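You operate a simulated robot arm through the tools that you are given. There is no shell and no other tool.

The job below is to be done with a simulated two-armed robot. You get a single attempt, and the scene is never put back.

Task
Set the maker to brew later, as strong and as late as the brew card says.
Fine: switch it on, set aroma and delay keys, press brew; leave it counting down.

It is judged by the outcome, as a careful person would: the job done as asked, and still so three seconds after it is handed in. It fails if anything else is knocked over, pushed out of place, dropped, spilled or broken.

Robot
Two 7-joint arms with fingered hands on one trunk that stands fixed in place. Base frame: the origin is at the foot of the trunk, x ahead of it, y to its left, z up. Units: cm, degrees, N and s.
The left shoulder is at [7, 17.2, 149.1], the right one opposite. Each reaches about 115.6 cm from its shoulder. Payload 5 kg a hand.
Tool frame (each hand has its own): the origin (TCP) lies between the finger pads and is the grasp point; the fingertips stand 4.3 cm ahead of it; z points along the fingers, y is the line along which they close. The gripper opens to 14.4 cm; its body begins 5 cm behind the TCP. The gripper is a hand of 5 fingers: y runs from the thumb to the fingers, the wrist lies at [-2.1, -12.4, -22.1] in the tool frame.
Orientation is that of the tool frame in the base frame, as a unit quaternion [w, x, y, z]. With the fingers straight down and the wrist toward the robot, the tool's x, y and z point along [0, 1, 0], [1, 0, 0] and [0, 0, -1] of the base frame.

Tools
- The arms move only by the tool arm_command. It takes "left_increments", "right_increments" or both (then of equal length, played together; a hand with none holds still); each is a list of rows, each a list of 6 numbers: the shift along the tool's x, y, z in units of 25 mm (1.0 is 25 mm), then the turn, a rotation vector about the tool's x, y, z in units of 5 degrees (1.0 is 5 degrees). In form: [[dx, dy, dz, rx, ry, rz], ...]. A call has 1 to 20 rows; each row shifts and turns the commanded pose from where the row before left it, along the tool's axes as they then stand. A call with a number of a shift or a turn outside -1 to 1 is refused whole. A row lasts 0.2 s, in which the tool goes at most 5 cm and 8.6 degrees; a call with a longer step from one row to the next is refused whole. A pose out of reach is approached as far as the arm can. The call stops where the force on the tool passes 50 N (or 10 N more than at its start, if that is more) or the arm is blocked; 0.2 s more then pass. In this call time passes only in rows, and 0.2 s behind the last. The reply holds the time, the measured pose of the TCP, the force on the tool along the base axes, the opening and the grip force, in the units named above and with some noise, with the torque about the TCP (base axes, N m) and any sound that the robot's microphone picked up.
- Cameras (640 x 400 px; columns grow to the right, rows downward): "scene" is now at [14.94, -2.42, 172.44]; the picture's right is [-0.31, -0.95, 0.00], its down [-0.60, 0.20, -0.77] and it looks along [0.73, -0.24, -0.64] (base axes); focal length 372 px, centre (320, 200). "left" rides on the left gripper at [-8.6, -10.9, -16.8] in its tool frame; the picture's right is [-0.80, -0.28, 0.53], its down [0.54, -0.73, 0.42] and it looks along [0.27, 0.63, 0.73] (tool axes); focal length 275 px, centre (320, 200). "right" rides on the right gripper at [8.6, -10.8, -16.8] in its tool frame; the picture's right is [-0.80, 0.28, -0.53], its down [-0.54, -0.73, 0.42] and it looks along [-0.27, 0.63, 0.73] (tool axes); focal length 275 px, centre (320, 200). There is no depth. A picture from a camera that has moved, and an enlarged one, comes with that camera's place and axes in the base frame and with its lens. The place of the scene camera against the robot may be out by one fixed shift of up to 2.5 cm in any direction.
- get_image(camera): a new picture of that camera. The clock stands still meanwhile.
- lift_body(by): slides the trunk up (or, below 0, down) by that many cm; the arms and the scene camera ride with it, the base frame stays. It gives what a move gives, with no picture.
- curl_fingers(index, middle, ring, little, thumb_bend, thumb_turn, hand): sets how far each is bent, from 0 (flat) to 100 (curled in); at 30 the hand is open as for a grip, at 70 the pads meet at the TCP. One left out holds its place. A second passes; each finger stops where it meets its share of the squeeze, and holds until it gets a number again. It is the only way to open and close the hand. It gives what a move gives, with no picture; readings hold the bend of each and the force on index, middle, ring, little, thumb and palm. thumb_turn goes from beside the hand (0) to across from the fingers (100), as for a grip.
- aim_head(pan, tilt): turns the head with the scene camera to pan (to the left, within 86 degrees either way) and tilt (down, from -29 to 69), counted from straight ahead of the robot. It gives what a move gives.
- close_up(camera, box): a new picture of the part [left, top, right, bottom] of that camera's present view, enlarged. The clock stands still meanwhile.
- hand_in(): hands the job in; it is judged then, once.

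Places have to be worked out from the pictures, the camera data and where the tool is seen. Open the grippers and draw the arms clear of the work before you hand the job in, unless the task says otherwise.

The tools are called after ">>>" by a JSON object that holds its "api" and its "payload". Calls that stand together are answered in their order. arm_command: Moves the arms, as the interface text tells. Its arguments: {"type":"object","properties":{"left_increments":{"type":"array"},"right_increments":{"type":"array"}},"required":[]} The other tools are called the same way: lift_body (by) moves the trunk up or down; curl_fingers (index, middle, ring, little, thumb_bend, thumb_turn, hand) moves the fingers one by one; aim_head (pan, tilt) turns the head that bears the scene camera; get_image (camera) takes a picture; close_up (camera, box) takes an enlarged picture of a part of a camera's view; hand_in () hands the job in.

At the start:

```text
time: 0.0
left_ee_pos: [74.19, 2.51, 120.34]
left_tcp_rot: [0.0, 0.706, 0.708, 0.0]
left_wrist_force: [0.8, -0.1, 0.5]
left_torque: [-0.04, -0.01, -0.02]
left_finger_gap: 14.37
left_finger_force: 0.1
left_shape: jaw
left_bend: [30.0, 30.0, 30.0, 30.0, 30.0, 98.0]
left_finger forces: [0.0, 0.0, 0.0, 0.0, 0.1, 0.0]
right_ee_pos: [61.11, -54.41, 128.75]
right_tcp_rot: [0.0, 0.707, 0.707, 0.0]
right_wrist_force: [-0.1, -0.1, -0.5]
right_torque: [-0.05, 0.01, 0.01]
right_finger_gap: 14.34
right_finger_force: 0.0
right_shape: jaw
right_bend: [30.0, 30.0, 30.0, 30.0, 30.0, 98.0]
right_finger forces: [0.0, 0.1, 0.0, 0.0, 0.1, 0.0]
trunk travel left (down, up): [-58.9, 35.1]
head pan, tilt (commanded): [-17.9, 39.4]
```

scene: 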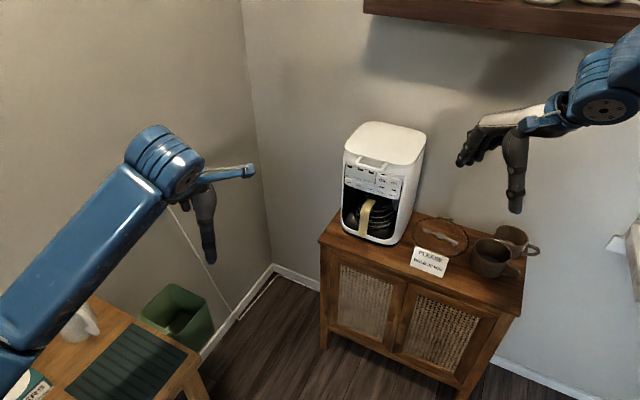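
right: 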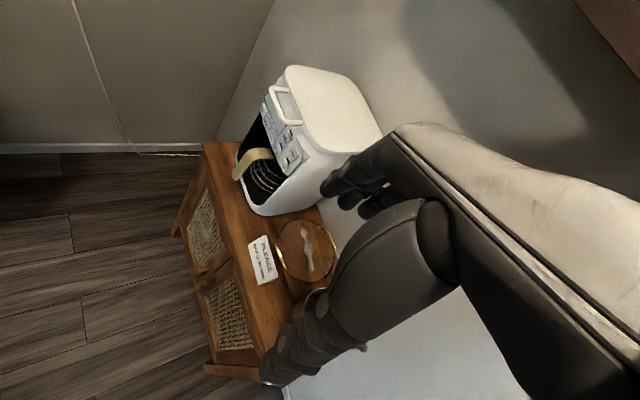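
left: 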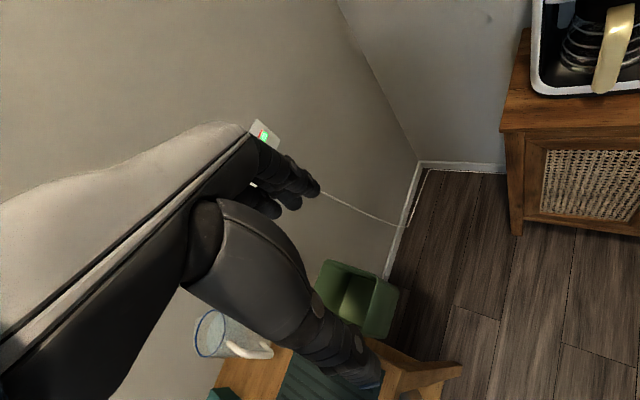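

I can see the coffee maker on the cabinet with a card near it. I'll take enlarged views of the maker's panel and the card.

>>> {"api": "close_up", "payload": {"camera": "scene", "box": [330, 110, 440, 250]}}

>>> {"api": "close_up", "payload": {"camera": "scene", "box": [400, 230, 460, 285]}}

>>> {"api": "close_up", "payload": {"camera": "scene", "box": [0, 290, 210, 400]}}

>>> {"api": "close_up", "payload": {"camera": "right", "box": [220, 60, 400, 290]}}

```text
2.86 times, centred on (385, 180) of scene
camera zoom: at [14.94, -2.42, 172.44], right [-0.31, -0.95, 0.0], down [-0.6, 0.2, -0.77], along [0.73, -0.24, -0.64], focal length 1062 px, centre (134, 257)
```

zoom: 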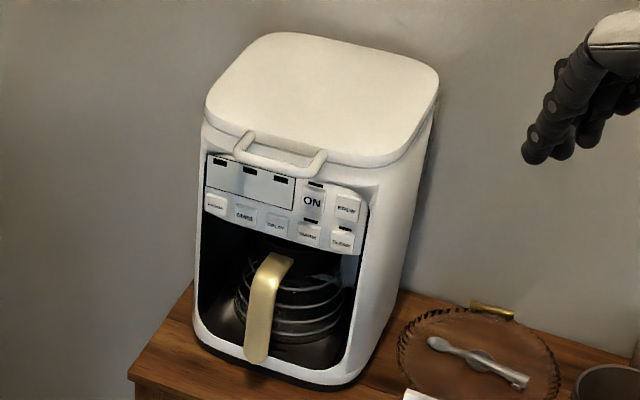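

```text
7.27 times, centred on (430, 258) of scene
camera zoom: at [14.94, -2.42, 172.44], right [-0.31, -0.95, 0.0], down [-0.6, 0.2, -0.77], along [0.73, -0.24, -0.64], focal length 2703 px, centre (-480, -218)
```

zoom: 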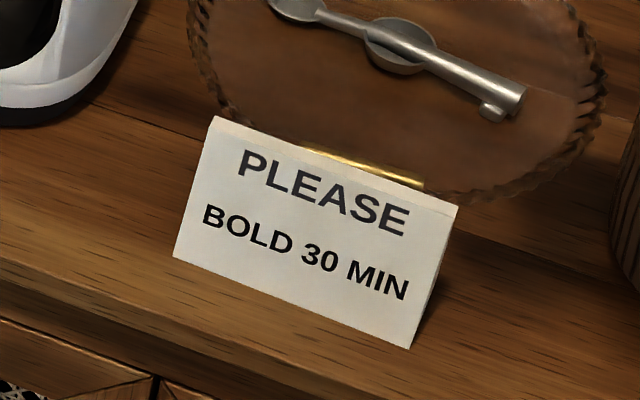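

```text
3.05 times, centred on (105, 345) of scene
camera zoom: at [14.94, -2.42, 172.44], right [-0.31, -0.95, 0.0], down [-0.6, 0.2, -0.77], along [0.73, -0.24, -0.64], focal length 1133 px, centre (975, -242)
```

zoom: 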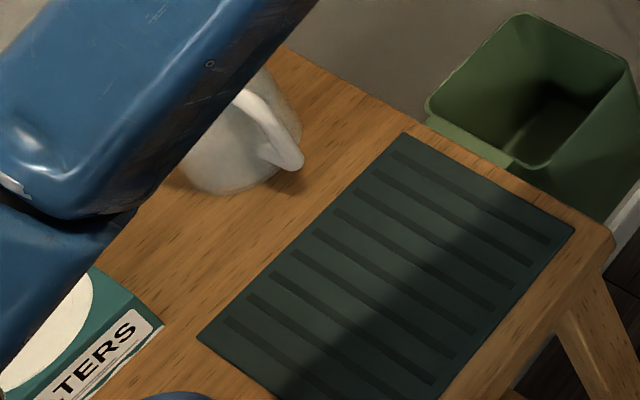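

```text
1.74 times, centred on (310, 175) of right
camera zoom: at [50.35, -45.87, 145.3], right [0.28, -0.8, 0.53], down [-0.73, -0.54, -0.42], along [0.63, -0.27, -0.73], focal length 479 px, centre (337, 244)
```

zoom: 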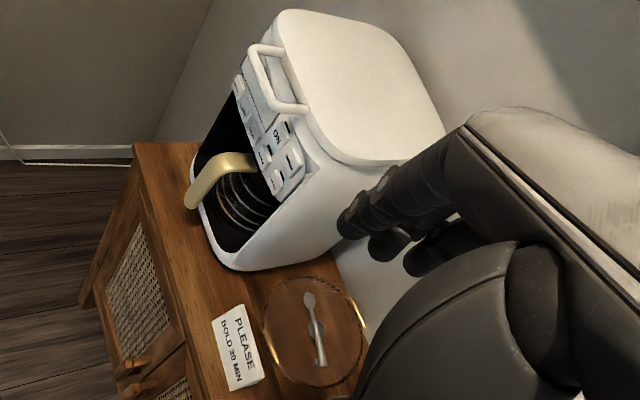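

The card reads "PLEASE / BOLD 30 MIN". I'll check the panel more closely, and confirm the card from the other camera.

>>> {"api": "close_up", "payload": {"camera": "scene", "box": [340, 155, 410, 200]}}

>>> {"api": "close_up", "payload": {"camera": "scene", "box": [415, 245, 450, 275]}}

>>> {"api": "close_up", "payload": {"camera": "right", "box": [255, 80, 310, 180]}}

>>> {"api": "close_up", "payload": {"camera": "right", "box": [240, 225, 290, 290]}}

>>> {"api": "close_up", "payload": {"camera": "left", "box": [230, 110, 330, 200]}}

```text
8.89 times, centred on (375, 178) of scene
camera zoom: at [14.94, -2.42, 172.44], right [-0.31, -0.95, 0.0], down [-0.6, 0.2, -0.77], along [0.73, -0.24, -0.64], focal length 3304 px, centre (-169, 400)
```

zoom: 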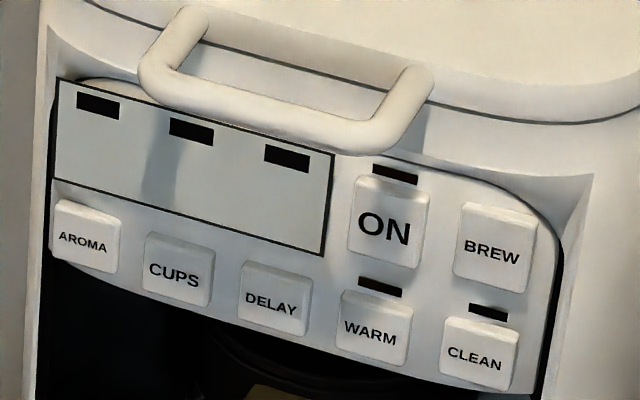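

```text
13.33 times, centred on (432, 260) of scene
camera zoom: at [14.94, -2.42, 172.44], right [-0.31, -0.95, 0.0], down [-0.6, 0.2, -0.77], along [0.73, -0.24, -0.64], focal length 4956 px, centre (-1180, -600)
```

zoom: 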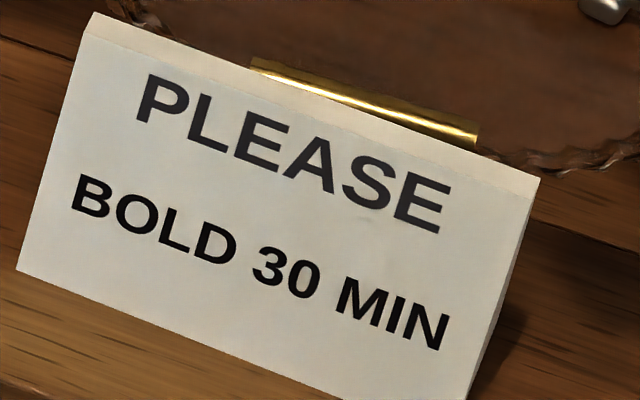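

```text
4.00 times, centred on (282, 130) of right
camera zoom: at [50.35, -45.87, 145.3], right [0.28, -0.8, 0.53], down [-0.73, -0.54, -0.42], along [0.63, -0.27, -0.73], focal length 1101 px, centre (470, 480)
```

zoom: 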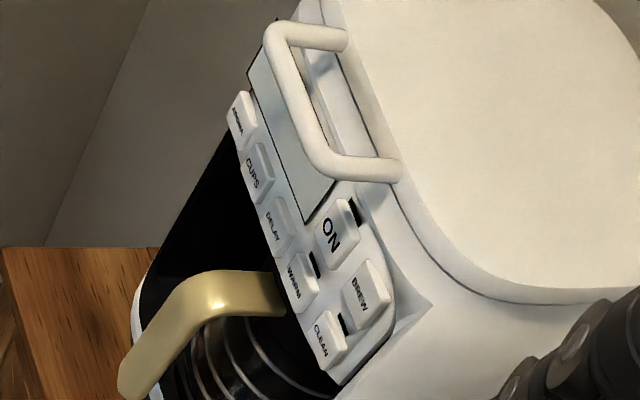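

```text
6.15 times, centred on (265, 258) of right
camera zoom: at [50.35, -45.87, 145.3], right [0.28, -0.8, 0.53], down [-0.73, -0.54, -0.42], along [0.63, -0.27, -0.73], focal length 1694 px, centre (658, -154)
```

zoom: 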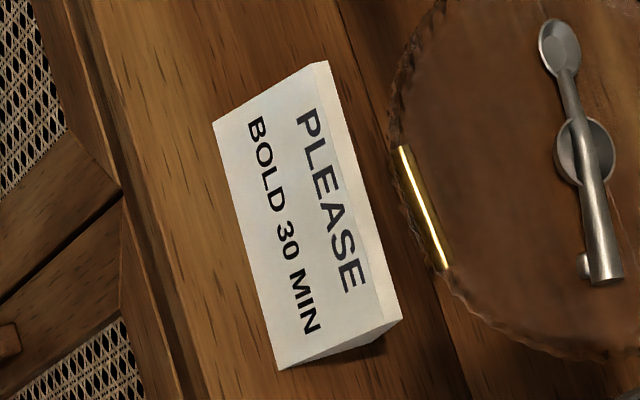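

```text
4.44 times, centred on (280, 155) of left
camera zoom: at [63.32, -6.1, 137.12], right [-0.28, -0.8, -0.53], down [-0.73, 0.54, -0.42], along [0.63, 0.27, -0.73], focal length 1224 px, centre (498, 400)
```

zoom: 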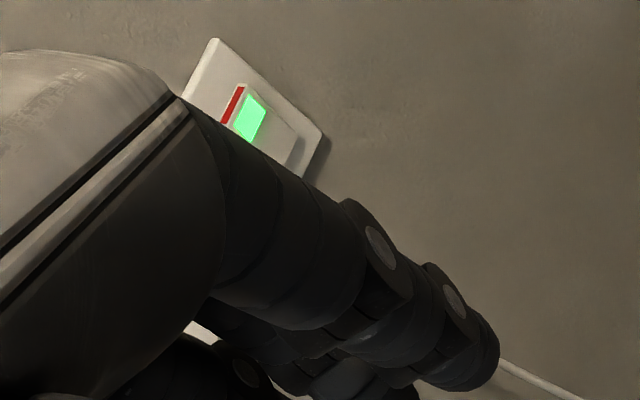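

The card clearly says BOLD and 30 MIN. By triangulating from two cameras I put the ON key at about [94.8, -48.7, 104.5], with the panel facing roughly (-0.7, 0.7, 0). Before I move anything I'll turn the head to check the surroundings on the left.

>>> {"api": "aim_head", "payload": {"pan": 25, "tilt": 45}}

>>> {"api": "get_image", "payload": {"camera": "scene"}}

>>> {"api": "get_image", "payload": {"camera": "left"}}

```text
time: 1.1
left_ee_pos: [74.09, 2.47, 120.28]
left_tcp_rot: [0.001, 0.706, 0.708, 0.0]
left_wrist_force: [-0.4, -0.5, 0.0]
left_torque: [0.03, 0.03, -0.04]
left_finger_gap: 14.35
left_finger_force: 0.2
left_shape: jaw
left_bend: [30.0, 30.0, 30.0, 30.0, 30.0, 98.0]
left_finger forces: [0.1, 0.1, 0.1, 0.0, 0.0, 0.0]
right_ee_pos: [61.13, -54.44, 128.66]
right_tcp_rot: [0.0, 0.707, 0.707, 0.0]
right_wrist_force: [0.7, -0.2, -0.7]
right_torque: [0.0, 0.0, 0.0]
right_finger_gap: 14.36
right_finger_force: 0.1
right_shape: jaw
right_bend: [30.0, 30.0, 30.0, 30.0, 30.0, 98.0]
right_finger forces: [0.0, 0.1, 0.0, 0.1, 0.1, 0.0]
trunk travel left (down, up): [-58.9, 35.1]
head pan, tilt (commanded): [25.0, 45.0]
```

```text
taken
camera scene: at [14.19, 3.63, 171.63], right [0.42, -0.91, 0.0], down [-0.64, -0.3, -0.71], along [0.64, 0.3, -0.71], focal length 372 px, centre (320, 200)
```

scene: 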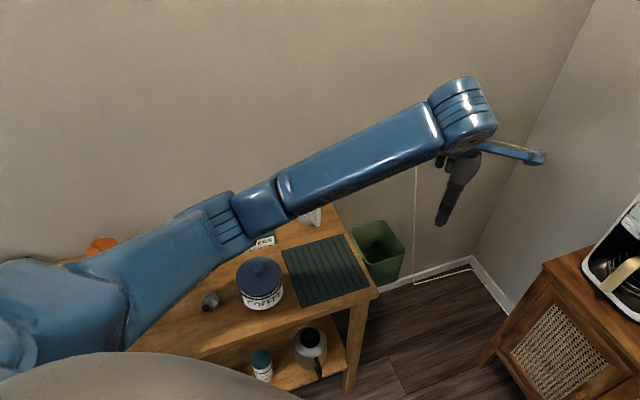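

```text
taken
camera left: at [63.32, -6.1, 137.11], right [-0.28, -0.8, -0.53], down [-0.73, 0.54, -0.42], along [0.63, 0.27, -0.73], focal length 275 px, centre (320, 200)
```

left: 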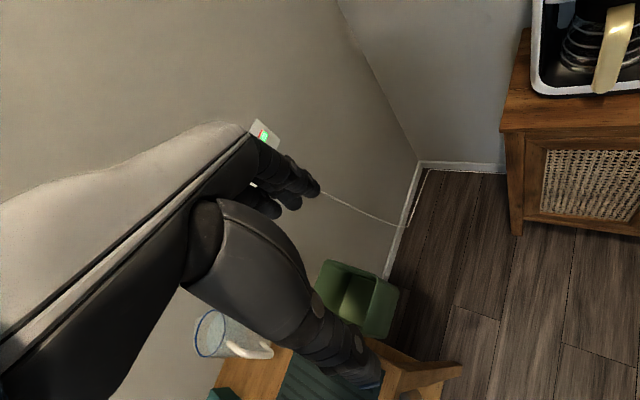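

The side table on the left holds several things, so I'll leave the left arm alone and avoid lowering the trunk. Next I'll form a pointing hand on the right, with the index straight and the others curled, and turn the head back to look at it.

>>> {"api": "curl_fingers", "payload": {"hand": "right", "index": 0, "middle": 100, "ring": 100, "little": 100}}

>>> {"api": "aim_head", "payload": {"pan": -35, "tilt": 35}}

>>> {"api": "get_image", "payload": {"camera": "scene"}}

>>> {"api": "get_image", "payload": {"camera": "right"}}

```text
time: 2.1
left_ee_pos: [74.23, 2.47, 120.33]
left_tcp_rot: [0.0, 0.707, 0.707, 0.0]
left_wrist_force: [0.1, -0.1, -0.6]
left_torque: [0.02, 0.01, -0.03]
left_finger_gap: 14.39
left_finger_force: 0.0
left_shape: jaw
left_bend: [30.0, 30.0, 30.0, 30.0, 30.0, 98.0]
left_finger forces: [0.1, 0.0, 0.1, 0.1, 0.0, 0.0]
right_ee_pos: [61.12, -54.55, 128.81]
right_tcp_rot: [0.0, 0.707, 0.707, 0.0]
right_wrist_force: [-0.5, 0.3, 0.0]
right_torque: [-0.01, 0.0, -0.01]
right_finger_gap: 20.78
right_finger_force: 0.0
right_shape: fingers
right_bend: [0.0, 100.0, 100.0, 100.0, 30.0, 98.0]
right_finger forces: [0.0, 0.0, 0.1, 0.1, 0.0, 0.0]
trunk travel left (down, up): [-58.9, 35.1]
head pan, tilt (commanded): [25.0, 45.0]
```

```text
time: 3.4
left_ee_pos: [74.28, 2.61, 120.29]
left_tcp_rot: [0.0, 0.707, 0.708, 0.0]
left_wrist_force: [0.0, 0.5, 0.2]
left_torque: [-0.02, 0.0, -0.02]
left_finger_gap: 14.33
left_finger_force: 0.1
left_shape: jaw
left_bend: [30.0, 30.0, 30.0, 30.0, 30.0, 98.0]
left_finger forces: [0.0, 0.0, 0.1, 0.0, 0.0, 0.0]
right_ee_pos: [61.25, -54.44, 128.8]
right_tcp_rot: [0.0, 0.706, 0.708, 0.0]
right_wrist_force: [-0.2, -0.4, 0.1]
right_torque: [0.0, 0.0, -0.01]
right_finger_gap: 20.79
right_finger_force: 0.1
right_shape: fingers
right_bend: [0.0, 100.0, 100.0, 100.0, 30.0, 98.0]
right_finger forces: [0.0, 0.0, 0.0, 0.1, 0.0, 0.0]
trunk travel left (down, up): [-58.9, 35.1]
head pan, tilt (commanded): [-35.0, 35.0]
```

```text
taken
camera scene: at [14.04, -4.84, 173.11], right [-0.57, -0.82, 0.0], down [-0.47, 0.33, -0.82], along [0.67, -0.47, -0.57], focal length 372 px, centre (320, 200)
```

scene: 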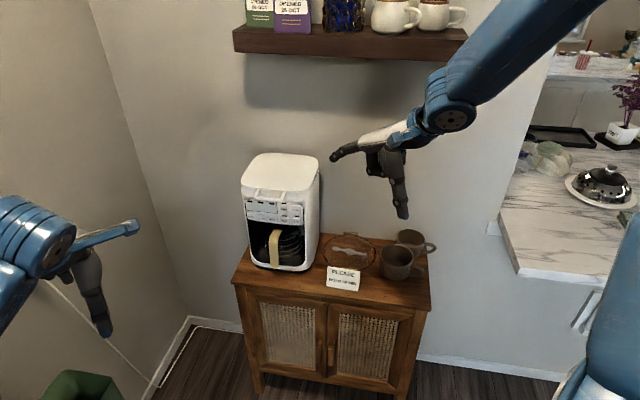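

```text
taken
camera right: at [50.35, -45.87, 145.3], right [0.28, -0.8, 0.53], down [-0.73, -0.54, -0.42], along [0.63, -0.27, -0.73], focal length 275 px, centre (320, 200)
```

right: 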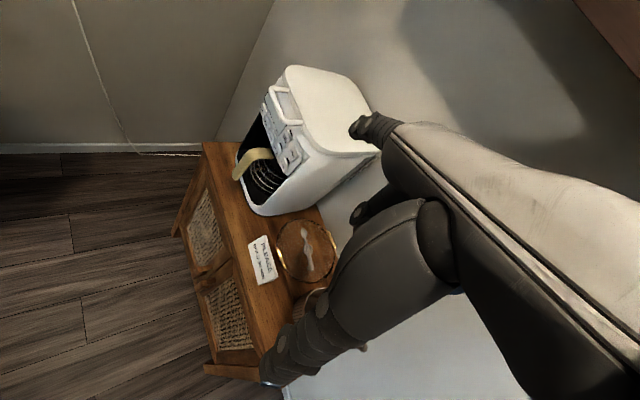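

The index is extended. I'll zoom in to locate the index tip in both cameras.

>>> {"api": "close_up", "payload": {"camera": "scene", "box": [320, 80, 480, 230]}}

>>> {"api": "close_up", "payload": {"camera": "right", "box": [330, 90, 490, 240]}}

>>> {"api": "close_up", "payload": {"camera": "scene", "box": [230, 145, 330, 280]}}

```text
2.67 times, centred on (400, 155) of scene
camera zoom: at [14.04, -4.84, 173.11], right [-0.57, -0.82, 0.0], down [-0.47, 0.33, -0.82], along [0.67, -0.47, -0.57], focal length 991 px, centre (107, 320)
```

zoom: 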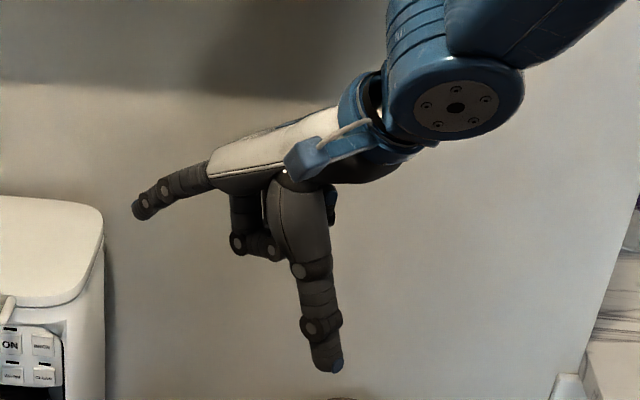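

```text
2.67 times, centred on (410, 165) of right
camera zoom: at [50.35, -45.87, 145.3], right [0.28, -0.8, 0.53], down [-0.73, -0.54, -0.42], along [0.63, -0.27, -0.73], focal length 734 px, centre (80, 293)
```

zoom: 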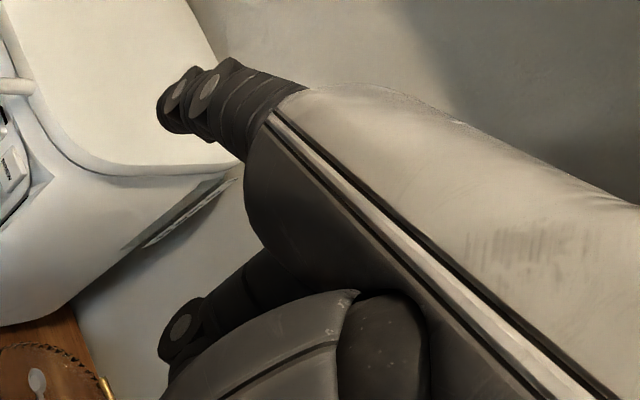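

```text
2.96 times, centred on (280, 212) of scene
camera zoom: at [14.04, -4.84, 173.11], right [-0.57, -0.82, 0.0], down [-0.47, 0.33, -0.82], along [0.67, -0.47, -0.57], focal length 1101 px, centre (438, 163)
```

zoom: 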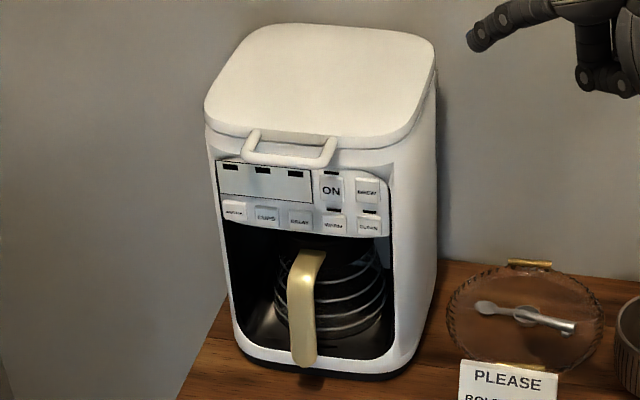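

The index tip is about 18 cm ahead of the TCP, so the finger points roughly along (0, 0.78, 0.62) in the tool frame. I'll tuck the thumb, then move the right hand left at its current height and yaw it to match the panel's facing.

>>> {"api": "curl_fingers", "payload": {"hand": "right", "thumb_bend": 90}}

>>> {"api": "arm_command", "payload": {"right_increments": [[0.97, 0, 0, 0, 0, 0], [0.97, 0, 0, 0, 0, 0], [0.97, 0, 0, 0, 0, 0], [0.97, 0, 0, 0, 0, 0], [0.97, 0, 0, 0, 0, 0], [0.97, 0, 0, 0, 0, 0], [0.97, 0, 0, 0, 0, 0], [0.97, 0, 0, 0, 0, 0], [0.97, 0, 0, 0, 0, 0], [0.97, 0, 0, 0, 0, 0], [0, 0, 0, 0, 0, 0.98], [0, 0, 0, 0, 0, 0.98], [0, 0, 0, 0, 0, 0.98], [0, 0, 0, 0, 0, 0.98], [0, 0, 0, 0, 0, 0.98], [0, 0, 0, 0, 0, 0.98], [0, 0, 0, 0, 0, 0.98], [0, 0, 0, 0, 0, 0.98], [0, 0, 0, 0, 0, 0.98]]}}

>>> {"api": "get_image", "payload": {"camera": "scene"}}

>>> {"api": "get_image", "payload": {"camera": "right"}}

```text
time: 4.4
left_ee_pos: [74.21, 2.59, 120.35]
left_tcp_rot: [0.0, 0.706, 0.708, 0.0]
left_wrist_force: [-0.2, 0.4, -0.3]
left_torque: [0.02, -0.02, -0.02]
left_finger_gap: 14.38
left_finger_force: 0.1
left_shape: jaw
left_bend: [30.0, 30.0, 30.0, 30.0, 30.0, 98.0]
left_finger forces: [0.0, 0.1, 0.1, 0.1, 0.0, 0.0]
right_ee_pos: [61.25, -54.39, 128.58]
right_tcp_rot: [-0.001, 0.707, 0.707, 0.0]
right_wrist_force: [0.2, -0.1, 0.2]
right_torque: [0.0, 0.01, 0.0]
right_finger_gap: 8.6
right_finger_force: 0.1
right_shape: fingers
right_bend: [0.0, 100.0, 100.0, 100.0, 90.0, 98.0]
right_finger forces: [0.0, 0.1, 0.0, 0.0, 0.1, 0.0]
trunk travel left (down, up): [-58.9, 35.1]
head pan, tilt (commanded): [-35.0, 35.0]
```

```text
time: 8.4
left_ee_pos: [74.18, 2.69, 120.25]
left_tcp_rot: [0.0, 0.707, 0.707, 0.0]
left_wrist_force: [0.4, -0.4, 0.1]
left_torque: [0.02, 0.02, 0.02]
left_finger_gap: 14.4
left_finger_force: 0.0
left_shape: jaw
left_bend: [30.0, 30.0, 30.0, 30.0, 30.0, 98.0]
left_finger forces: [0.0, 0.1, 0.0, 0.1, 0.1, 0.0]
right_ee_pos: [61.21, -30.15, 128.63]
right_tcp_rot: [0.0, 0.921, 0.39, 0.0]
right_wrist_force: [-0.1, 0.3, -0.3]
right_torque: [0.0, 0.0, 0.04]
right_finger_gap: 8.59
right_finger_force: 0.1
right_shape: fingers
right_bend: [0.0, 100.0, 100.0, 100.0, 90.0, 98.0]
right_finger forces: [0.1, 0.0, 0.0, 0.1, 0.1, 0.0]
trunk travel left (down, up): [-58.9, 35.1]
head pan, tilt (commanded): [-35.0, 35.0]
```

```text
taken
camera scene: at [14.09, -4.74, 173.11], right [-0.57, -0.82, 0.0], down [-0.47, 0.33, -0.82], along [0.67, -0.47, -0.57], focal length 372 px, centre (320, 200)
```

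scene: 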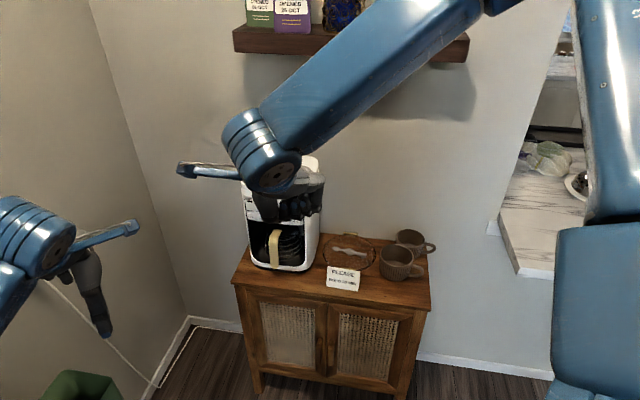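

```text
taken
camera right: at [59.49, -16.47, 145.19], right [-0.35, -0.77, 0.53], down [-0.9, 0.12, -0.42], along [0.26, -0.63, -0.73], focal length 275 px, centre (320, 200)
```

right: 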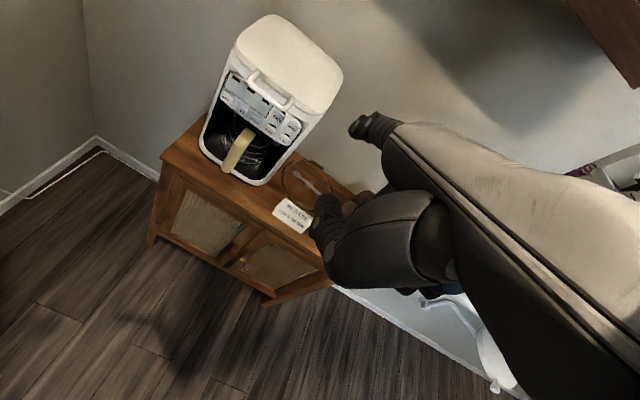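

The right hand reached the pose cleanly. I'll take a close-up of the panel from here so I can triangulate it using the hand camera alone.

>>> {"api": "close_up", "payload": {"camera": "right", "box": [205, 55, 315, 155]}}

>>> {"api": "arm_command", "payload": {"right_increments": [[0, 0, 0, -0.96, 0, 0], [0, 0, 0, -0.96, 0, 0], [0, 0, 0, -0.96, 0, 0], [0, 0, 0, -0.96, 0, 0], [0, 0, 0, -0.96, 0, 0], [0, 0, 0, -0.96, 0, 0], [0, 0, 0, -0.96, 0, 0], [0, 0, 0, -0.96, 0, 0]]}}

>>> {"api": "get_image", "payload": {"camera": "right"}}

>>> {"api": "get_image", "payload": {"camera": "scene"}}

```text
4.00 times, centred on (260, 105) of right
camera zoom: at [59.49, -16.47, 145.19], right [-0.35, -0.77, 0.53], down [-0.9, 0.12, -0.42], along [0.26, -0.63, -0.73], focal length 1101 px, centre (560, 580)
```

zoom: 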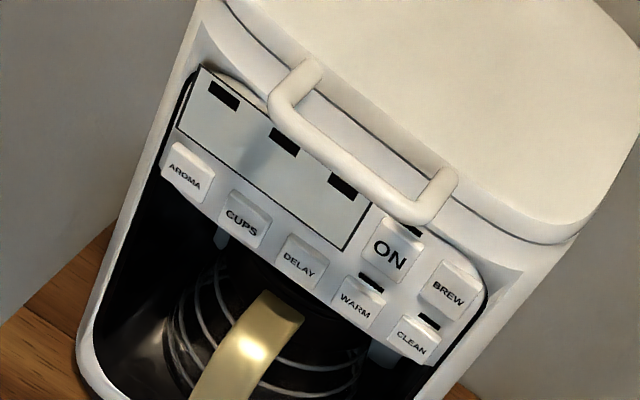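

```text
time: 10.2
left_ee_pos: [74.33, 2.51, 120.21]
left_tcp_rot: [0.0, 0.707, 0.708, 0.0]
left_wrist_force: [0.2, 0.3, -0.5]
left_torque: [0.02, -0.01, -0.01]
left_finger_gap: 14.37
left_finger_force: 0.0
left_shape: jaw
left_bend: [30.0, 30.0, 30.0, 30.0, 30.0, 98.0]
left_finger forces: [0.1, 0.0, 0.0, 0.1, 0.0, 0.1]
right_ee_pos: [61.42, -30.42, 128.89]
right_tcp_rot: [0.301, 0.87, 0.369, 0.128]
right_wrist_force: [0.4, 0.6, -1.1]
right_torque: [0.0, 0.0, -0.03]
right_finger_gap: 8.61
right_finger_force: 0.2
right_shape: fingers
right_bend: [0.0, 100.0, 100.0, 100.0, 90.0, 98.0]
right_finger forces: [0.0, 0.1, 0.1, 0.0, 0.1, 0.1]
trunk travel left (down, up): [-58.9, 35.1]
head pan, tilt (commanded): [-35.0, 35.0]
```

```text
taken
camera right: at [53.79, -11.15, 135.09], right [-0.63, -0.5, 0.59], down [-0.6, -0.18, -0.78], along [0.49, -0.85, -0.19], focal length 275 px, centre (320, 200)
```

right: 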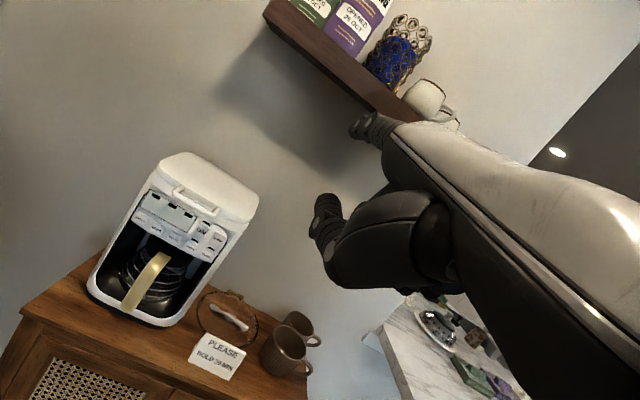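

```text
taken
camera scene: at [14.12, -4.83, 173.11], right [-0.57, -0.82, 0.0], down [-0.47, 0.33, -0.82], along [0.67, -0.47, -0.57], focal length 372 px, centre (320, 200)
```

scene: 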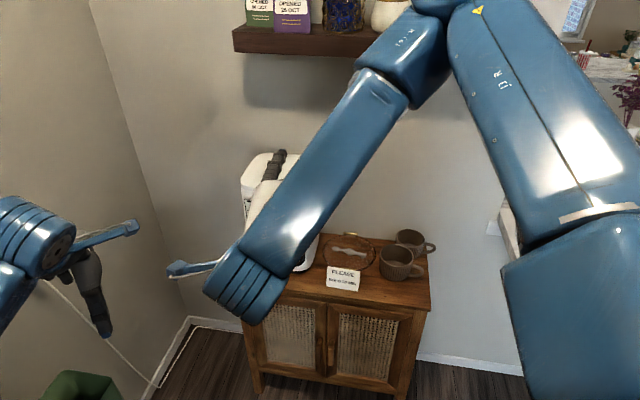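

The two hand-camera views agree to within a few mm:

| Key | Position (cm) |
|---|---|
| ON | (93.6, -48.6, 105) |
| BREW | (91.5, -51.6, 104.8) |
| AROMA | (102, -41.2, 100.3) |
| DELAY | (96.4, -46.1, 100.4) |

The panel's outward normal is about (-0.705, 0.709, 0). Now I'll raise and yaw the left hand so its camera watches the panel from the left.

>>> {"api": "arm_command", "payload": {"left_increments": [[0, 0, -1, 0, 0, 0.5], [0, 0, -1, 0, 0, 1], [0, 0, -1, 0, 0, 1], [0, 0, -1, 0, 0, 1], [0, 0, -1, 0, 0, 1], [0, 0, -1, 0, 0, 1], [0, 0, 0, 0, 0, 1], [0, 0, 0, 0, 0, 1], [0, 0, 0, 0, 0, 1], [0, 0, 0, 0, 0, 1], [0, 0, 0, 0, 0, 1], [0, 0, 0, 0, 0, 1], [0, 0, 0, 0, 0, 1], [0, 0, 0, 0, 0, 1]]}}

>>> {"api": "get_image", "payload": {"camera": "left"}}

>>> {"api": "get_image", "payload": {"camera": "scene"}}

```text
time: 13.2
left_ee_pos: [74.27, 2.53, 135.3]
left_tcp_rot: [0.0, 0.981, 0.196, 0.0]
left_wrist_force: [0.0, -0.4, 0.4]
left_torque: [0.01, 0.02, -0.01]
left_finger_gap: 14.37
left_finger_force: 0.1
left_shape: jaw
left_bend: [30.0, 30.0, 30.0, 30.0, 30.0, 98.0]
left_finger forces: [0.1, 0.0, 0.0, 0.1, 0.0, 0.1]
right_ee_pos: [61.34, -30.46, 128.72]
right_tcp_rot: [0.3, 0.87, 0.37, 0.128]
right_wrist_force: [-0.4, 0.2, 0.1]
right_torque: [-0.01, -0.02, 0.01]
right_finger_gap: 8.58
right_finger_force: 0.1
right_shape: fingers
right_bend: [0.0, 100.0, 100.0, 100.0, 90.0, 98.0]
right_finger forces: [0.0, 0.1, 0.1, 0.1, 0.1, 0.0]
trunk travel left (down, up): [-58.9, 35.1]
head pan, tilt (commanded): [-35.0, 35.0]
```

```text
taken
camera left: at [62.11, 9.28, 152.12], right [-0.84, -0.04, -0.53], down [0.22, 0.88, -0.42], along [0.49, -0.48, -0.73], focal length 275 px, centre (320, 200)
```

left: 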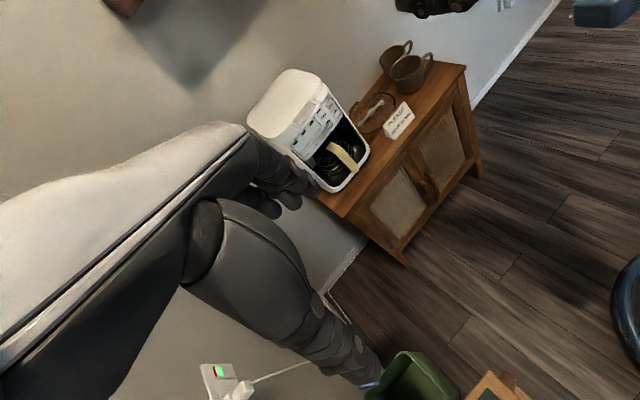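

```text
taken
camera scene: at [14.07, -4.84, 173.11], right [-0.57, -0.82, 0.0], down [-0.47, 0.33, -0.82], along [0.67, -0.47, -0.57], focal length 372 px, centre (320, 200)
```

scene: 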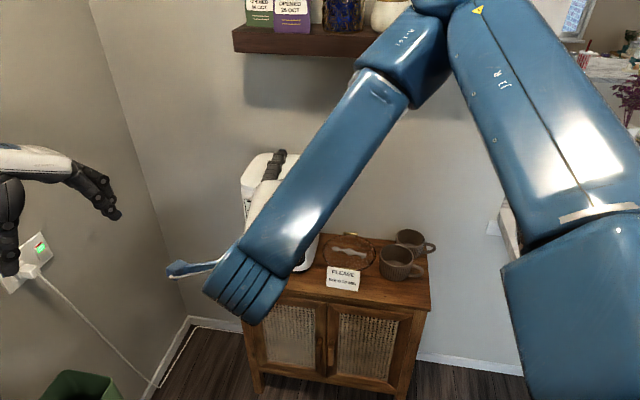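

The left camera sees the maker clearly, and the outlet light is green. Now I'll bring the right index tip to about 10 cm in front of the ON key.

>>> {"api": "arm_command", "payload": {"right_increments": [[0.258, -0.349, 0.92, 0, 0, 0], [0.258, -0.349, 0.92, 0, 0, 0], [0.258, -0.349, 0.92, 0, 0, 0], [0.258, -0.349, 0.92, 0, 0, 0], [0.258, -0.349, 0.92, 0, 0, 0], [0.258, -0.349, 0.92, 0, 0, 0], [0.258, -0.349, 0.92, 0, 0, 0], [0.258, -0.349, 0.92, 0, 0, 0], [0.258, -0.349, 0.92, 0, 0, 0], [0.258, -0.349, 0.92, 0, 0, 0], [0.258, -0.349, 0.92, 0, 0, 0], [0.258, -0.349, 0.92, 0, 0, 0], [0.258, -0.349, 0.92, 0, 0, 0], [0.258, -0.349, 0.92, 0, 0, 0]]}}

>>> {"api": "get_image", "payload": {"camera": "left"}}

>>> {"api": "get_image", "payload": {"camera": "right"}}

>>> {"api": "get_image", "payload": {"camera": "scene"}}

```text
time: 16.2
left_ee_pos: [74.31, 2.62, 135.32]
left_tcp_rot: [0.0, 0.981, 0.196, 0.0]
left_wrist_force: [0.9, 0.4, 0.7]
left_torque: [0.05, 0.05, 0.02]
left_finger_gap: 14.37
left_finger_force: 0.1
left_shape: jaw
left_bend: [30.0, 30.0, 30.0, 30.0, 30.0, 98.0]
left_finger forces: [0.0, 0.0, 0.1, 0.0, 0.0, 0.0]
right_ee_pos: [72.04, -44.92, 114.65]
right_tcp_rot: [0.301, 0.87, 0.369, 0.127]
right_wrist_force: [0.8, -0.3, -0.1]
right_torque: [-0.02, -0.01, 0.01]
right_finger_gap: 8.59
right_finger_force: 0.2
right_shape: fingers
right_bend: [0.0, 100.0, 100.0, 100.0, 90.0, 98.0]
right_finger forces: [0.0, 0.0, 0.1, 0.0, 0.0, 0.0]
right hand out of reach, approached as far as the arm can: row 2, 3, 4, 5, 6, 7, 8, 9, 10, 11, 12, 13, 14
trunk travel left (down, up): [-58.9, 35.1]
head pan, tilt (commanded): [-35.0, 35.0]
```

```text
taken
camera left: at [62.11, 9.2, 152.13], right [-0.84, -0.04, -0.53], down [0.22, 0.88, -0.42], along [0.49, -0.48, -0.73], focal length 275 px, centre (320, 200)
```

left: 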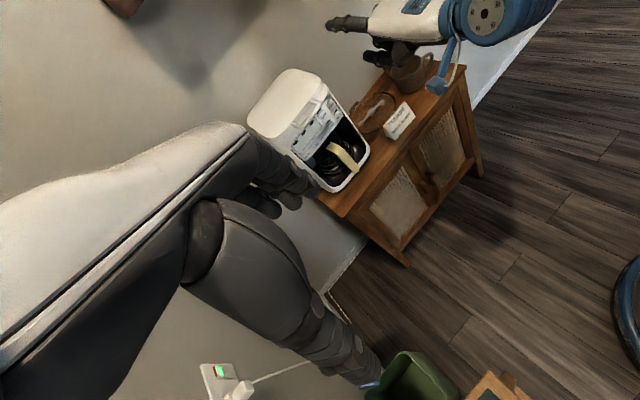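

```text
taken
camera right: at [64.36, -25.63, 121.04], right [-0.63, -0.5, 0.6], down [-0.6, -0.18, -0.78], along [0.49, -0.85, -0.19], focal length 275 px, centre (320, 200)
```

right: 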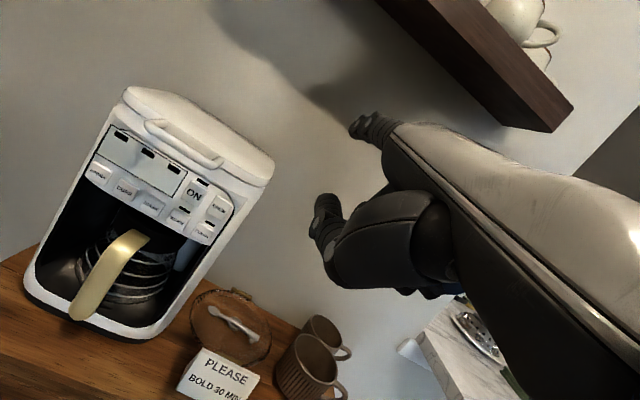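

```text
taken
camera scene: at [14.08, -4.9, 173.11], right [-0.57, -0.82, 0.0], down [-0.47, 0.33, -0.82], along [0.67, -0.47, -0.57], focal length 372 px, centre (320, 200)
```

scene: 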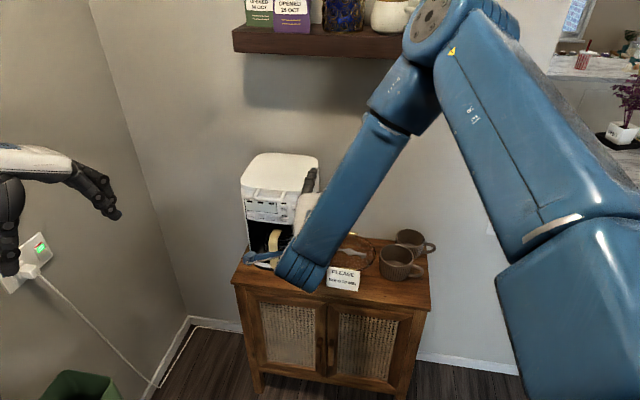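

The right wrist hits its limit in this orientation: it stopped at [72, -44.9, 114.7]. The left arm lines up naturally with the panel's direction, so I'll back the right arm out along the same path and use it as the observer.

>>> {"api": "arm_command", "payload": {"right_increments": [[-0.258, 0.349, -0.92, 0, 0, 0], [-0.258, 0.349, -0.92, 0, 0, 0], [-0.258, 0.349, -0.92, 0, 0, 0], [-0.258, 0.349, -0.92, 0, 0, 0], [-0.258, 0.349, -0.92, 0, 0, 0], [-0.258, 0.349, -0.92, 0, 0, 0], [-0.258, 0.349, -0.92, 0, 0, 0], [-0.258, 0.349, -0.92, 0, 0, 0], [-0.258, 0.349, -0.92, 0, 0, 0], [-0.258, 0.349, -0.92, 0, 0, 0], [-0.258, 0.349, -0.92, 0, 0, 0], [-0.258, 0.349, -0.92, 0, 0, 0], [-0.258, 0.349, -0.92, 0, 0, 0], [-0.258, 0.349, -0.92, 0, 0, 0]]}}

```text
time: 19.2
left_ee_pos: [74.16, 2.56, 135.36]
left_tcp_rot: [0.0, 0.981, 0.195, 0.0]
left_wrist_force: [-0.1, 0.0, 1.1]
left_torque: [0.0, -0.03, -0.02]
left_finger_gap: 14.38
left_finger_force: 0.0
left_shape: jaw
left_bend: [30.0, 30.0, 30.0, 30.0, 30.0, 98.0]
left_finger forces: [0.1, 0.1, 0.0, 0.0, 0.0, 0.0]
right_ee_pos: [58.99, -44.06, 147.6]
right_tcp_rot: [0.302, 0.87, 0.369, 0.128]
right_wrist_force: [-0.2, 0.4, 0.2]
right_torque: [0.02, -0.01, 0.04]
right_finger_gap: 8.6
right_finger_force: 0.1
right_shape: fingers
right_bend: [0.0, 100.0, 100.0, 100.0, 90.0, 98.0]
right_finger forces: [0.0, 0.1, 0.0, 0.0, 0.1, 0.0]
right hand out of reach, approached as far as the arm can: row 13, 14
trunk travel left (down, up): [-58.9, 35.1]
head pan, tilt (commanded): [-35.0, 35.0]
```

The commanded pose re-anchors to where the arm actually is. I'll undo the pitch and yaw now.

>>> {"api": "arm_command", "payload": {"right_increments": [[0, 0, 0, 0.96, 0, 0], [0, 0, 0, 0.96, 0, 0], [0, 0, 0, 0.96, 0, 0], [0, 0, 0, 0.96, 0, 0], [0, 0, 0, 0.96, 0, 0], [0, 0, 0, 0.96, 0, 0], [0, 0, 0, 0.96, 0, 0], [0, 0, 0, 0.96, 0, 0], [0, 0, 0, 0, 0, -0.98], [0, 0, 0, 0, 0, -0.98], [0, 0, 0, 0, 0, -0.98], [0, 0, 0, 0, 0, -0.98], [0, 0, 0, 0, 0, -0.98], [0, 0, 0, 0, 0, -0.98], [0, 0, 0, 0, 0, -0.98], [0, 0, 0, 0, 0, -0.98], [0, 0, 0, 0, 0, -0.98]]}}

>>> {"api": "get_image", "payload": {"camera": "right"}}

>>> {"api": "get_image", "payload": {"camera": "scene"}}

```text
time: 22.8
left_ee_pos: [74.11, 2.47, 135.37]
left_tcp_rot: [-0.001, 0.981, 0.196, 0.0]
left_wrist_force: [0.5, -1.3, 0.5]
left_torque: [0.03, 0.03, -0.06]
left_finger_gap: 14.4
left_finger_force: 0.0
left_shape: jaw
left_bend: [30.0, 30.0, 30.0, 30.0, 30.0, 98.0]
left_finger forces: [0.0, 0.0, 0.0, 0.1, 0.0, 0.1]
right_ee_pos: [58.85, -44.15, 147.62]
right_tcp_rot: [0.001, 0.706, 0.708, 0.0]
right_wrist_force: [0.5, 0.0, -1.1]
right_torque: [0.0, 0.03, 0.05]
right_finger_gap: 8.61
right_finger_force: 0.1
right_shape: fingers
right_bend: [0.0, 100.0, 100.0, 100.0, 90.0, 98.0]
right_finger forces: [0.1, 0.1, 0.0, 0.0, 0.0, 0.0]
trunk travel left (down, up): [-58.9, 35.1]
head pan, tilt (commanded): [-35.0, 35.0]
```

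```text
taken
camera right: at [48.03, -35.64, 164.2], right [0.29, -0.8, 0.53], down [-0.73, -0.54, -0.42], along [0.63, -0.27, -0.73], focal length 275 px, centre (320, 200)
```

right: 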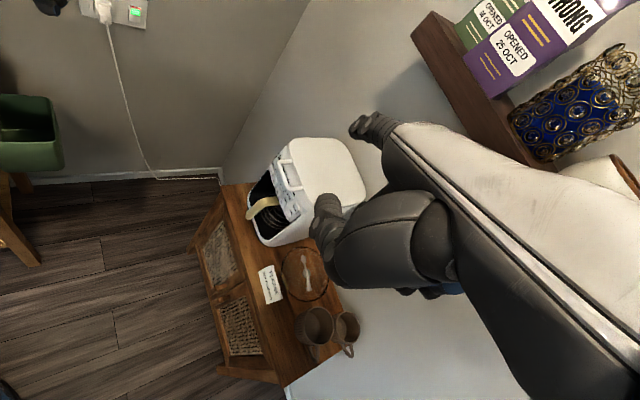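

```text
taken
camera scene: at [14.03, -4.92, 173.11], right [-0.57, -0.82, 0.0], down [-0.47, 0.33, -0.82], along [0.67, -0.47, -0.57], focal length 372 px, centre (320, 200)
```

scene: 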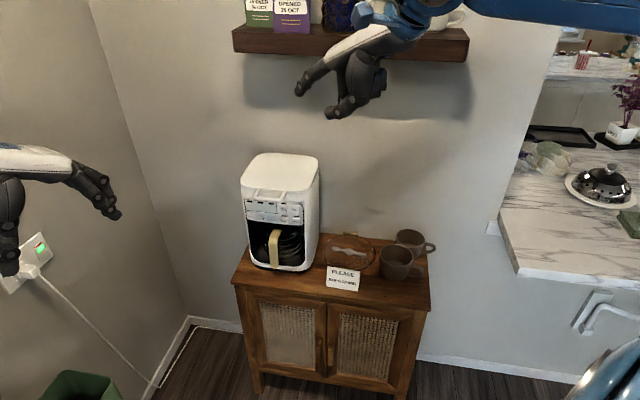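

The view is clear again. I'll return the right hand to its original watching spot and form the pointing hand on the left.

>>> {"api": "arm_command", "payload": {"right_increments": [[-0.515, 0.11, 0.945, 0, 0, 0], [-0.515, 0.11, 0.945, 0, 0, 0], [-0.515, 0.11, 0.945, 0, 0, 0], [-0.515, 0.11, 0.945, 0, 0, 0], [-0.515, 0.11, 0.945, 0, 0, 0], [-0.515, 0.11, 0.945, 0, 0, 0], [-0.515, 0.11, 0.945, 0, 0, 0], [-0.515, 0.11, 0.945, 0, 0, 0]]}}

>>> {"api": "curl_fingers", "payload": {"hand": "left", "index": 0, "middle": 100, "ring": 100, "little": 100}}

>>> {"api": "curl_fingers", "payload": {"hand": "left", "thumb_bend": 90}}

>>> {"api": "get_image", "payload": {"camera": "left"}}

>>> {"api": "get_image", "payload": {"camera": "right"}}

>>> {"api": "get_image", "payload": {"camera": "scene"}}

```text
time: 24.6
left_ee_pos: [74.29, 2.44, 135.23]
left_tcp_rot: [-0.001, 0.981, 0.195, 0.0]
left_wrist_force: [-0.6, -0.9, -0.2]
left_torque: [0.06, -0.05, -0.03]
left_finger_gap: 14.37
left_finger_force: 0.0
left_shape: jaw
left_bend: [30.0, 30.0, 30.0, 30.0, 30.0, 98.0]
left_finger forces: [0.0, 0.0, 0.0, 0.1, 0.0, 0.0]
right_ee_pos: [61.19, -54.54, 128.69]
right_tcp_rot: [0.0, 0.707, 0.707, 0.001]
right_wrist_force: [-0.5, -1.2, -0.4]
right_torque: [0.03, -0.01, -0.01]
right_finger_gap: 8.61
right_finger_force: 0.0
right_shape: fingers
right_bend: [0.0, 100.0, 100.0, 100.0, 90.0, 98.0]
right_finger forces: [0.1, 0.0, 0.1, 0.0, 0.0, 0.1]
trunk travel left (down, up): [-58.9, 35.1]
head pan, tilt (commanded): [-35.0, 35.0]
```

```text
time: 25.6
left_ee_pos: [74.21, 2.57, 135.3]
left_tcp_rot: [0.0, 0.981, 0.196, 0.001]
left_wrist_force: [0.6, 0.6, 0.1]
left_torque: [-0.03, -0.02, 0.01]
left_finger_gap: 20.83
left_finger_force: 0.1
left_shape: fingers
left_bend: [0.0, 100.0, 100.0, 100.0, 30.0, 98.0]
left_finger forces: [0.0, 0.1, 0.1, 0.1, 0.0, 0.0]
right_ee_pos: [61.14, -54.38, 128.84]
right_tcp_rot: [0.001, 0.707, 0.707, 0.0]
right_wrist_force: [-0.4, 0.1, -0.4]
right_torque: [0.03, -0.04, -0.02]
right_finger_gap: 8.62
right_finger_force: 0.1
right_shape: fingers
right_bend: [0.0, 100.0, 100.0, 100.0, 90.0, 98.0]
right_finger forces: [0.0, 0.1, 0.1, 0.1, 0.1, 0.0]
trunk travel left (down, up): [-58.9, 35.1]
head pan, tilt (commanded): [-35.0, 35.0]
```

```text
time: 26.6
left_ee_pos: [74.06, 2.6, 135.3]
left_tcp_rot: [0.0, 0.981, 0.196, 0.0]
left_wrist_force: [0.5, -0.4, 0.2]
left_torque: [0.02, -0.01, -0.03]
left_finger_gap: 8.59
left_finger_force: 0.0
left_shape: fingers
left_bend: [0.0, 100.0, 100.0, 100.0, 90.0, 98.0]
left_finger forces: [0.0, 0.0, 0.0, 0.0, 0.1, 0.0]
right_ee_pos: [60.99, -54.37, 128.8]
right_tcp_rot: [0.001, 0.707, 0.707, 0.0]
right_wrist_force: [0.2, 0.1, -0.6]
right_torque: [0.03, 0.02, 0.02]
right_finger_gap: 8.59
right_finger_force: 0.1
right_shape: fingers
right_bend: [0.0, 100.0, 100.0, 100.0, 90.0, 98.0]
right_finger forces: [0.0, 0.1, 0.0, 0.0, 0.1, 0.0]
trunk travel left (down, up): [-58.9, 35.1]
head pan, tilt (commanded): [-35.0, 35.0]
```

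```text
taken
camera left: at [62.06, 9.24, 152.15], right [-0.84, -0.04, -0.53], down [0.22, 0.88, -0.42], along [0.49, -0.48, -0.73], focal length 275 px, centre (320, 200)
```

left: 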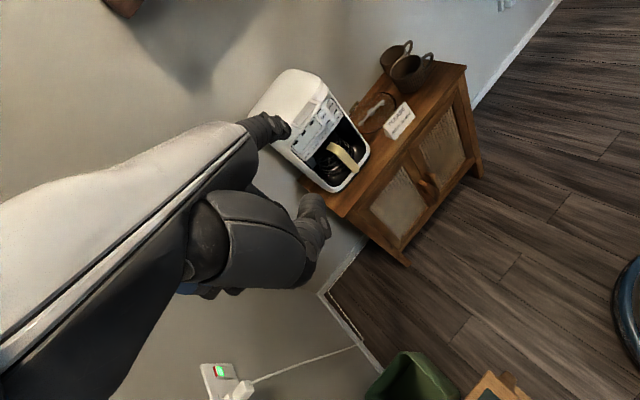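

```text
taken
camera right: at [50.26, -45.8, 145.36], right [0.28, -0.8, 0.53], down [-0.73, -0.54, -0.42], along [0.63, -0.27, -0.73], focal length 275 px, centre (320, 200)
```

right: 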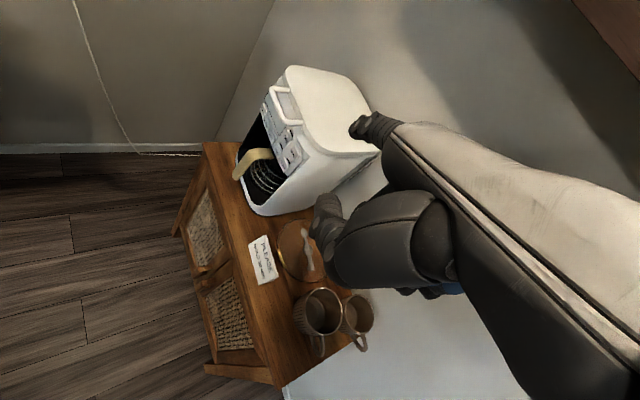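

```text
taken
camera scene: at [14.03, -4.85, 173.11], right [-0.57, -0.82, 0.0], down [-0.47, 0.33, -0.82], along [0.67, -0.47, -0.57], focal length 372 px, centre (320, 200)
```

scene: 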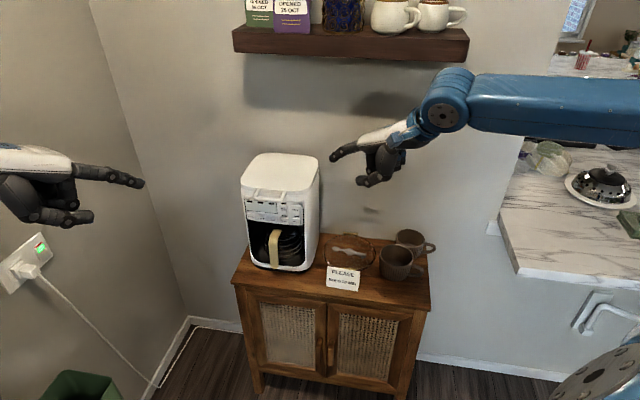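

The left hand is now pointing, at azimuth about -67°. I'll yaw it +22° to line up with the panel normal, pitch it up 22°, and come about halfway to the standoff point.

>>> {"api": "arm_command", "payload": {"left_increments": [[0, 0, 0, 0, 0, -0.89], [0, 0, 0, 0, 0, -0.89], [0, 0, 0, 0, 0, -0.89], [0, 0, 0, 0, 0, -0.89], [0, 0, 0, 0, 0, -0.89], [0, 0, 0, -0.88, 0, 0], [0, 0, 0, -0.88, 0, 0], [0, 0, 0, -0.88, 0, 0], [0, 0, 0, -0.88, 0, 0], [0, 0, 0, -0.88, 0, 0], [-0.484, 0.173, 0.904, 0, 0, 0], [-0.484, 0.173, 0.904, 0, 0, 0], [-0.484, 0.173, 0.904, 0, 0, 0], [-0.484, 0.173, 0.904, 0, 0, 0], [-0.484, 0.173, 0.904, 0, 0, 0], [-0.484, 0.173, 0.904, 0, 0, 0], [-0.484, 0.173, 0.904, 0, 0, 0], [-0.484, 0.173, 0.904, 0, 0, 0], [-0.484, 0.173, 0.904, 0, 0, 0]]}}

>>> {"api": "get_image", "payload": {"camera": "scene"}}

>>> {"api": "get_image", "payload": {"camera": "left"}}

>>> {"api": "get_image", "payload": {"camera": "right"}}

```text
time: 30.6
left_ee_pos: [74.4, -13.4, 118.01]
left_tcp_rot: [0.176, 0.908, 0.374, 0.072]
left_wrist_force: [0.0, -0.5, -0.1]
left_torque: [0.01, 0.04, 0.02]
left_finger_gap: 8.62
left_finger_force: 0.1
left_shape: fingers
left_bend: [0.0, 100.0, 100.0, 100.0, 90.0, 98.0]
left_finger forces: [0.0, 0.0, 0.0, 0.0, 0.1, 0.0]
right_ee_pos: [61.17, -54.45, 128.7]
right_tcp_rot: [0.0, 0.707, 0.707, 0.0]
right_wrist_force: [0.0, -1.0, -0.3]
right_torque: [0.03, 0.02, -0.03]
right_finger_gap: 8.58
right_finger_force: 0.1
right_shape: fingers
right_bend: [0.0, 100.0, 100.0, 100.0, 90.0, 98.0]
right_finger forces: [0.0, 0.0, 0.0, 0.1, 0.0, 0.1]
trunk travel left (down, up): [-58.9, 35.1]
head pan, tilt (commanded): [-35.0, 35.0]
```

```text
taken
camera scene: at [14.04, -4.95, 173.11], right [-0.57, -0.82, 0.0], down [-0.47, 0.33, -0.82], along [0.67, -0.47, -0.57], focal length 372 px, centre (320, 200)
```

scene: 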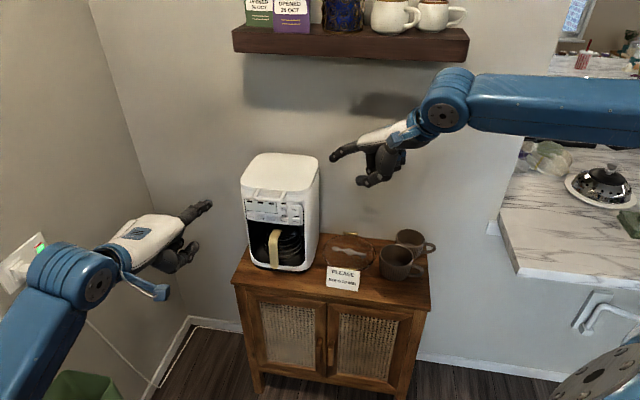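

```text
taken
camera left: at [56.8, -7.9, 129.59], right [-0.61, -0.52, -0.6], down [0.02, 0.75, -0.66], along [0.79, -0.42, -0.44], focal length 275 px, centre (320, 200)
```

left: 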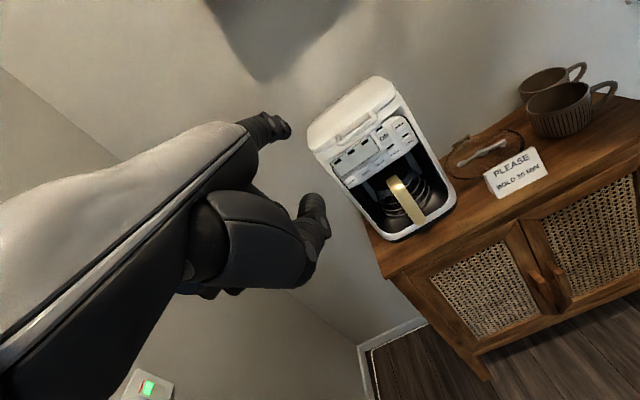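

```text
taken
camera right: at [50.28, -45.87, 145.33], right [0.28, -0.8, 0.53], down [-0.73, -0.54, -0.42], along [0.63, -0.27, -0.73], focal length 275 px, centre (320, 200)
```

right: 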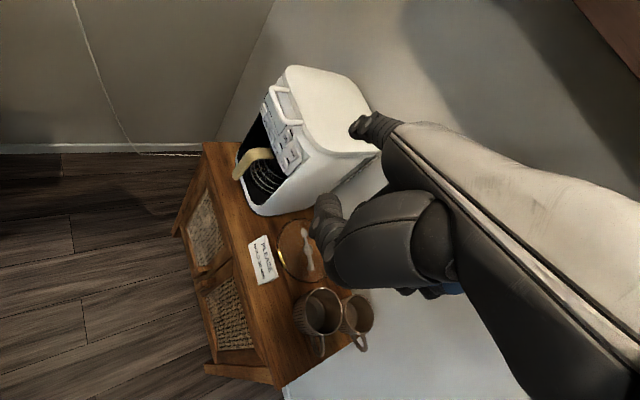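

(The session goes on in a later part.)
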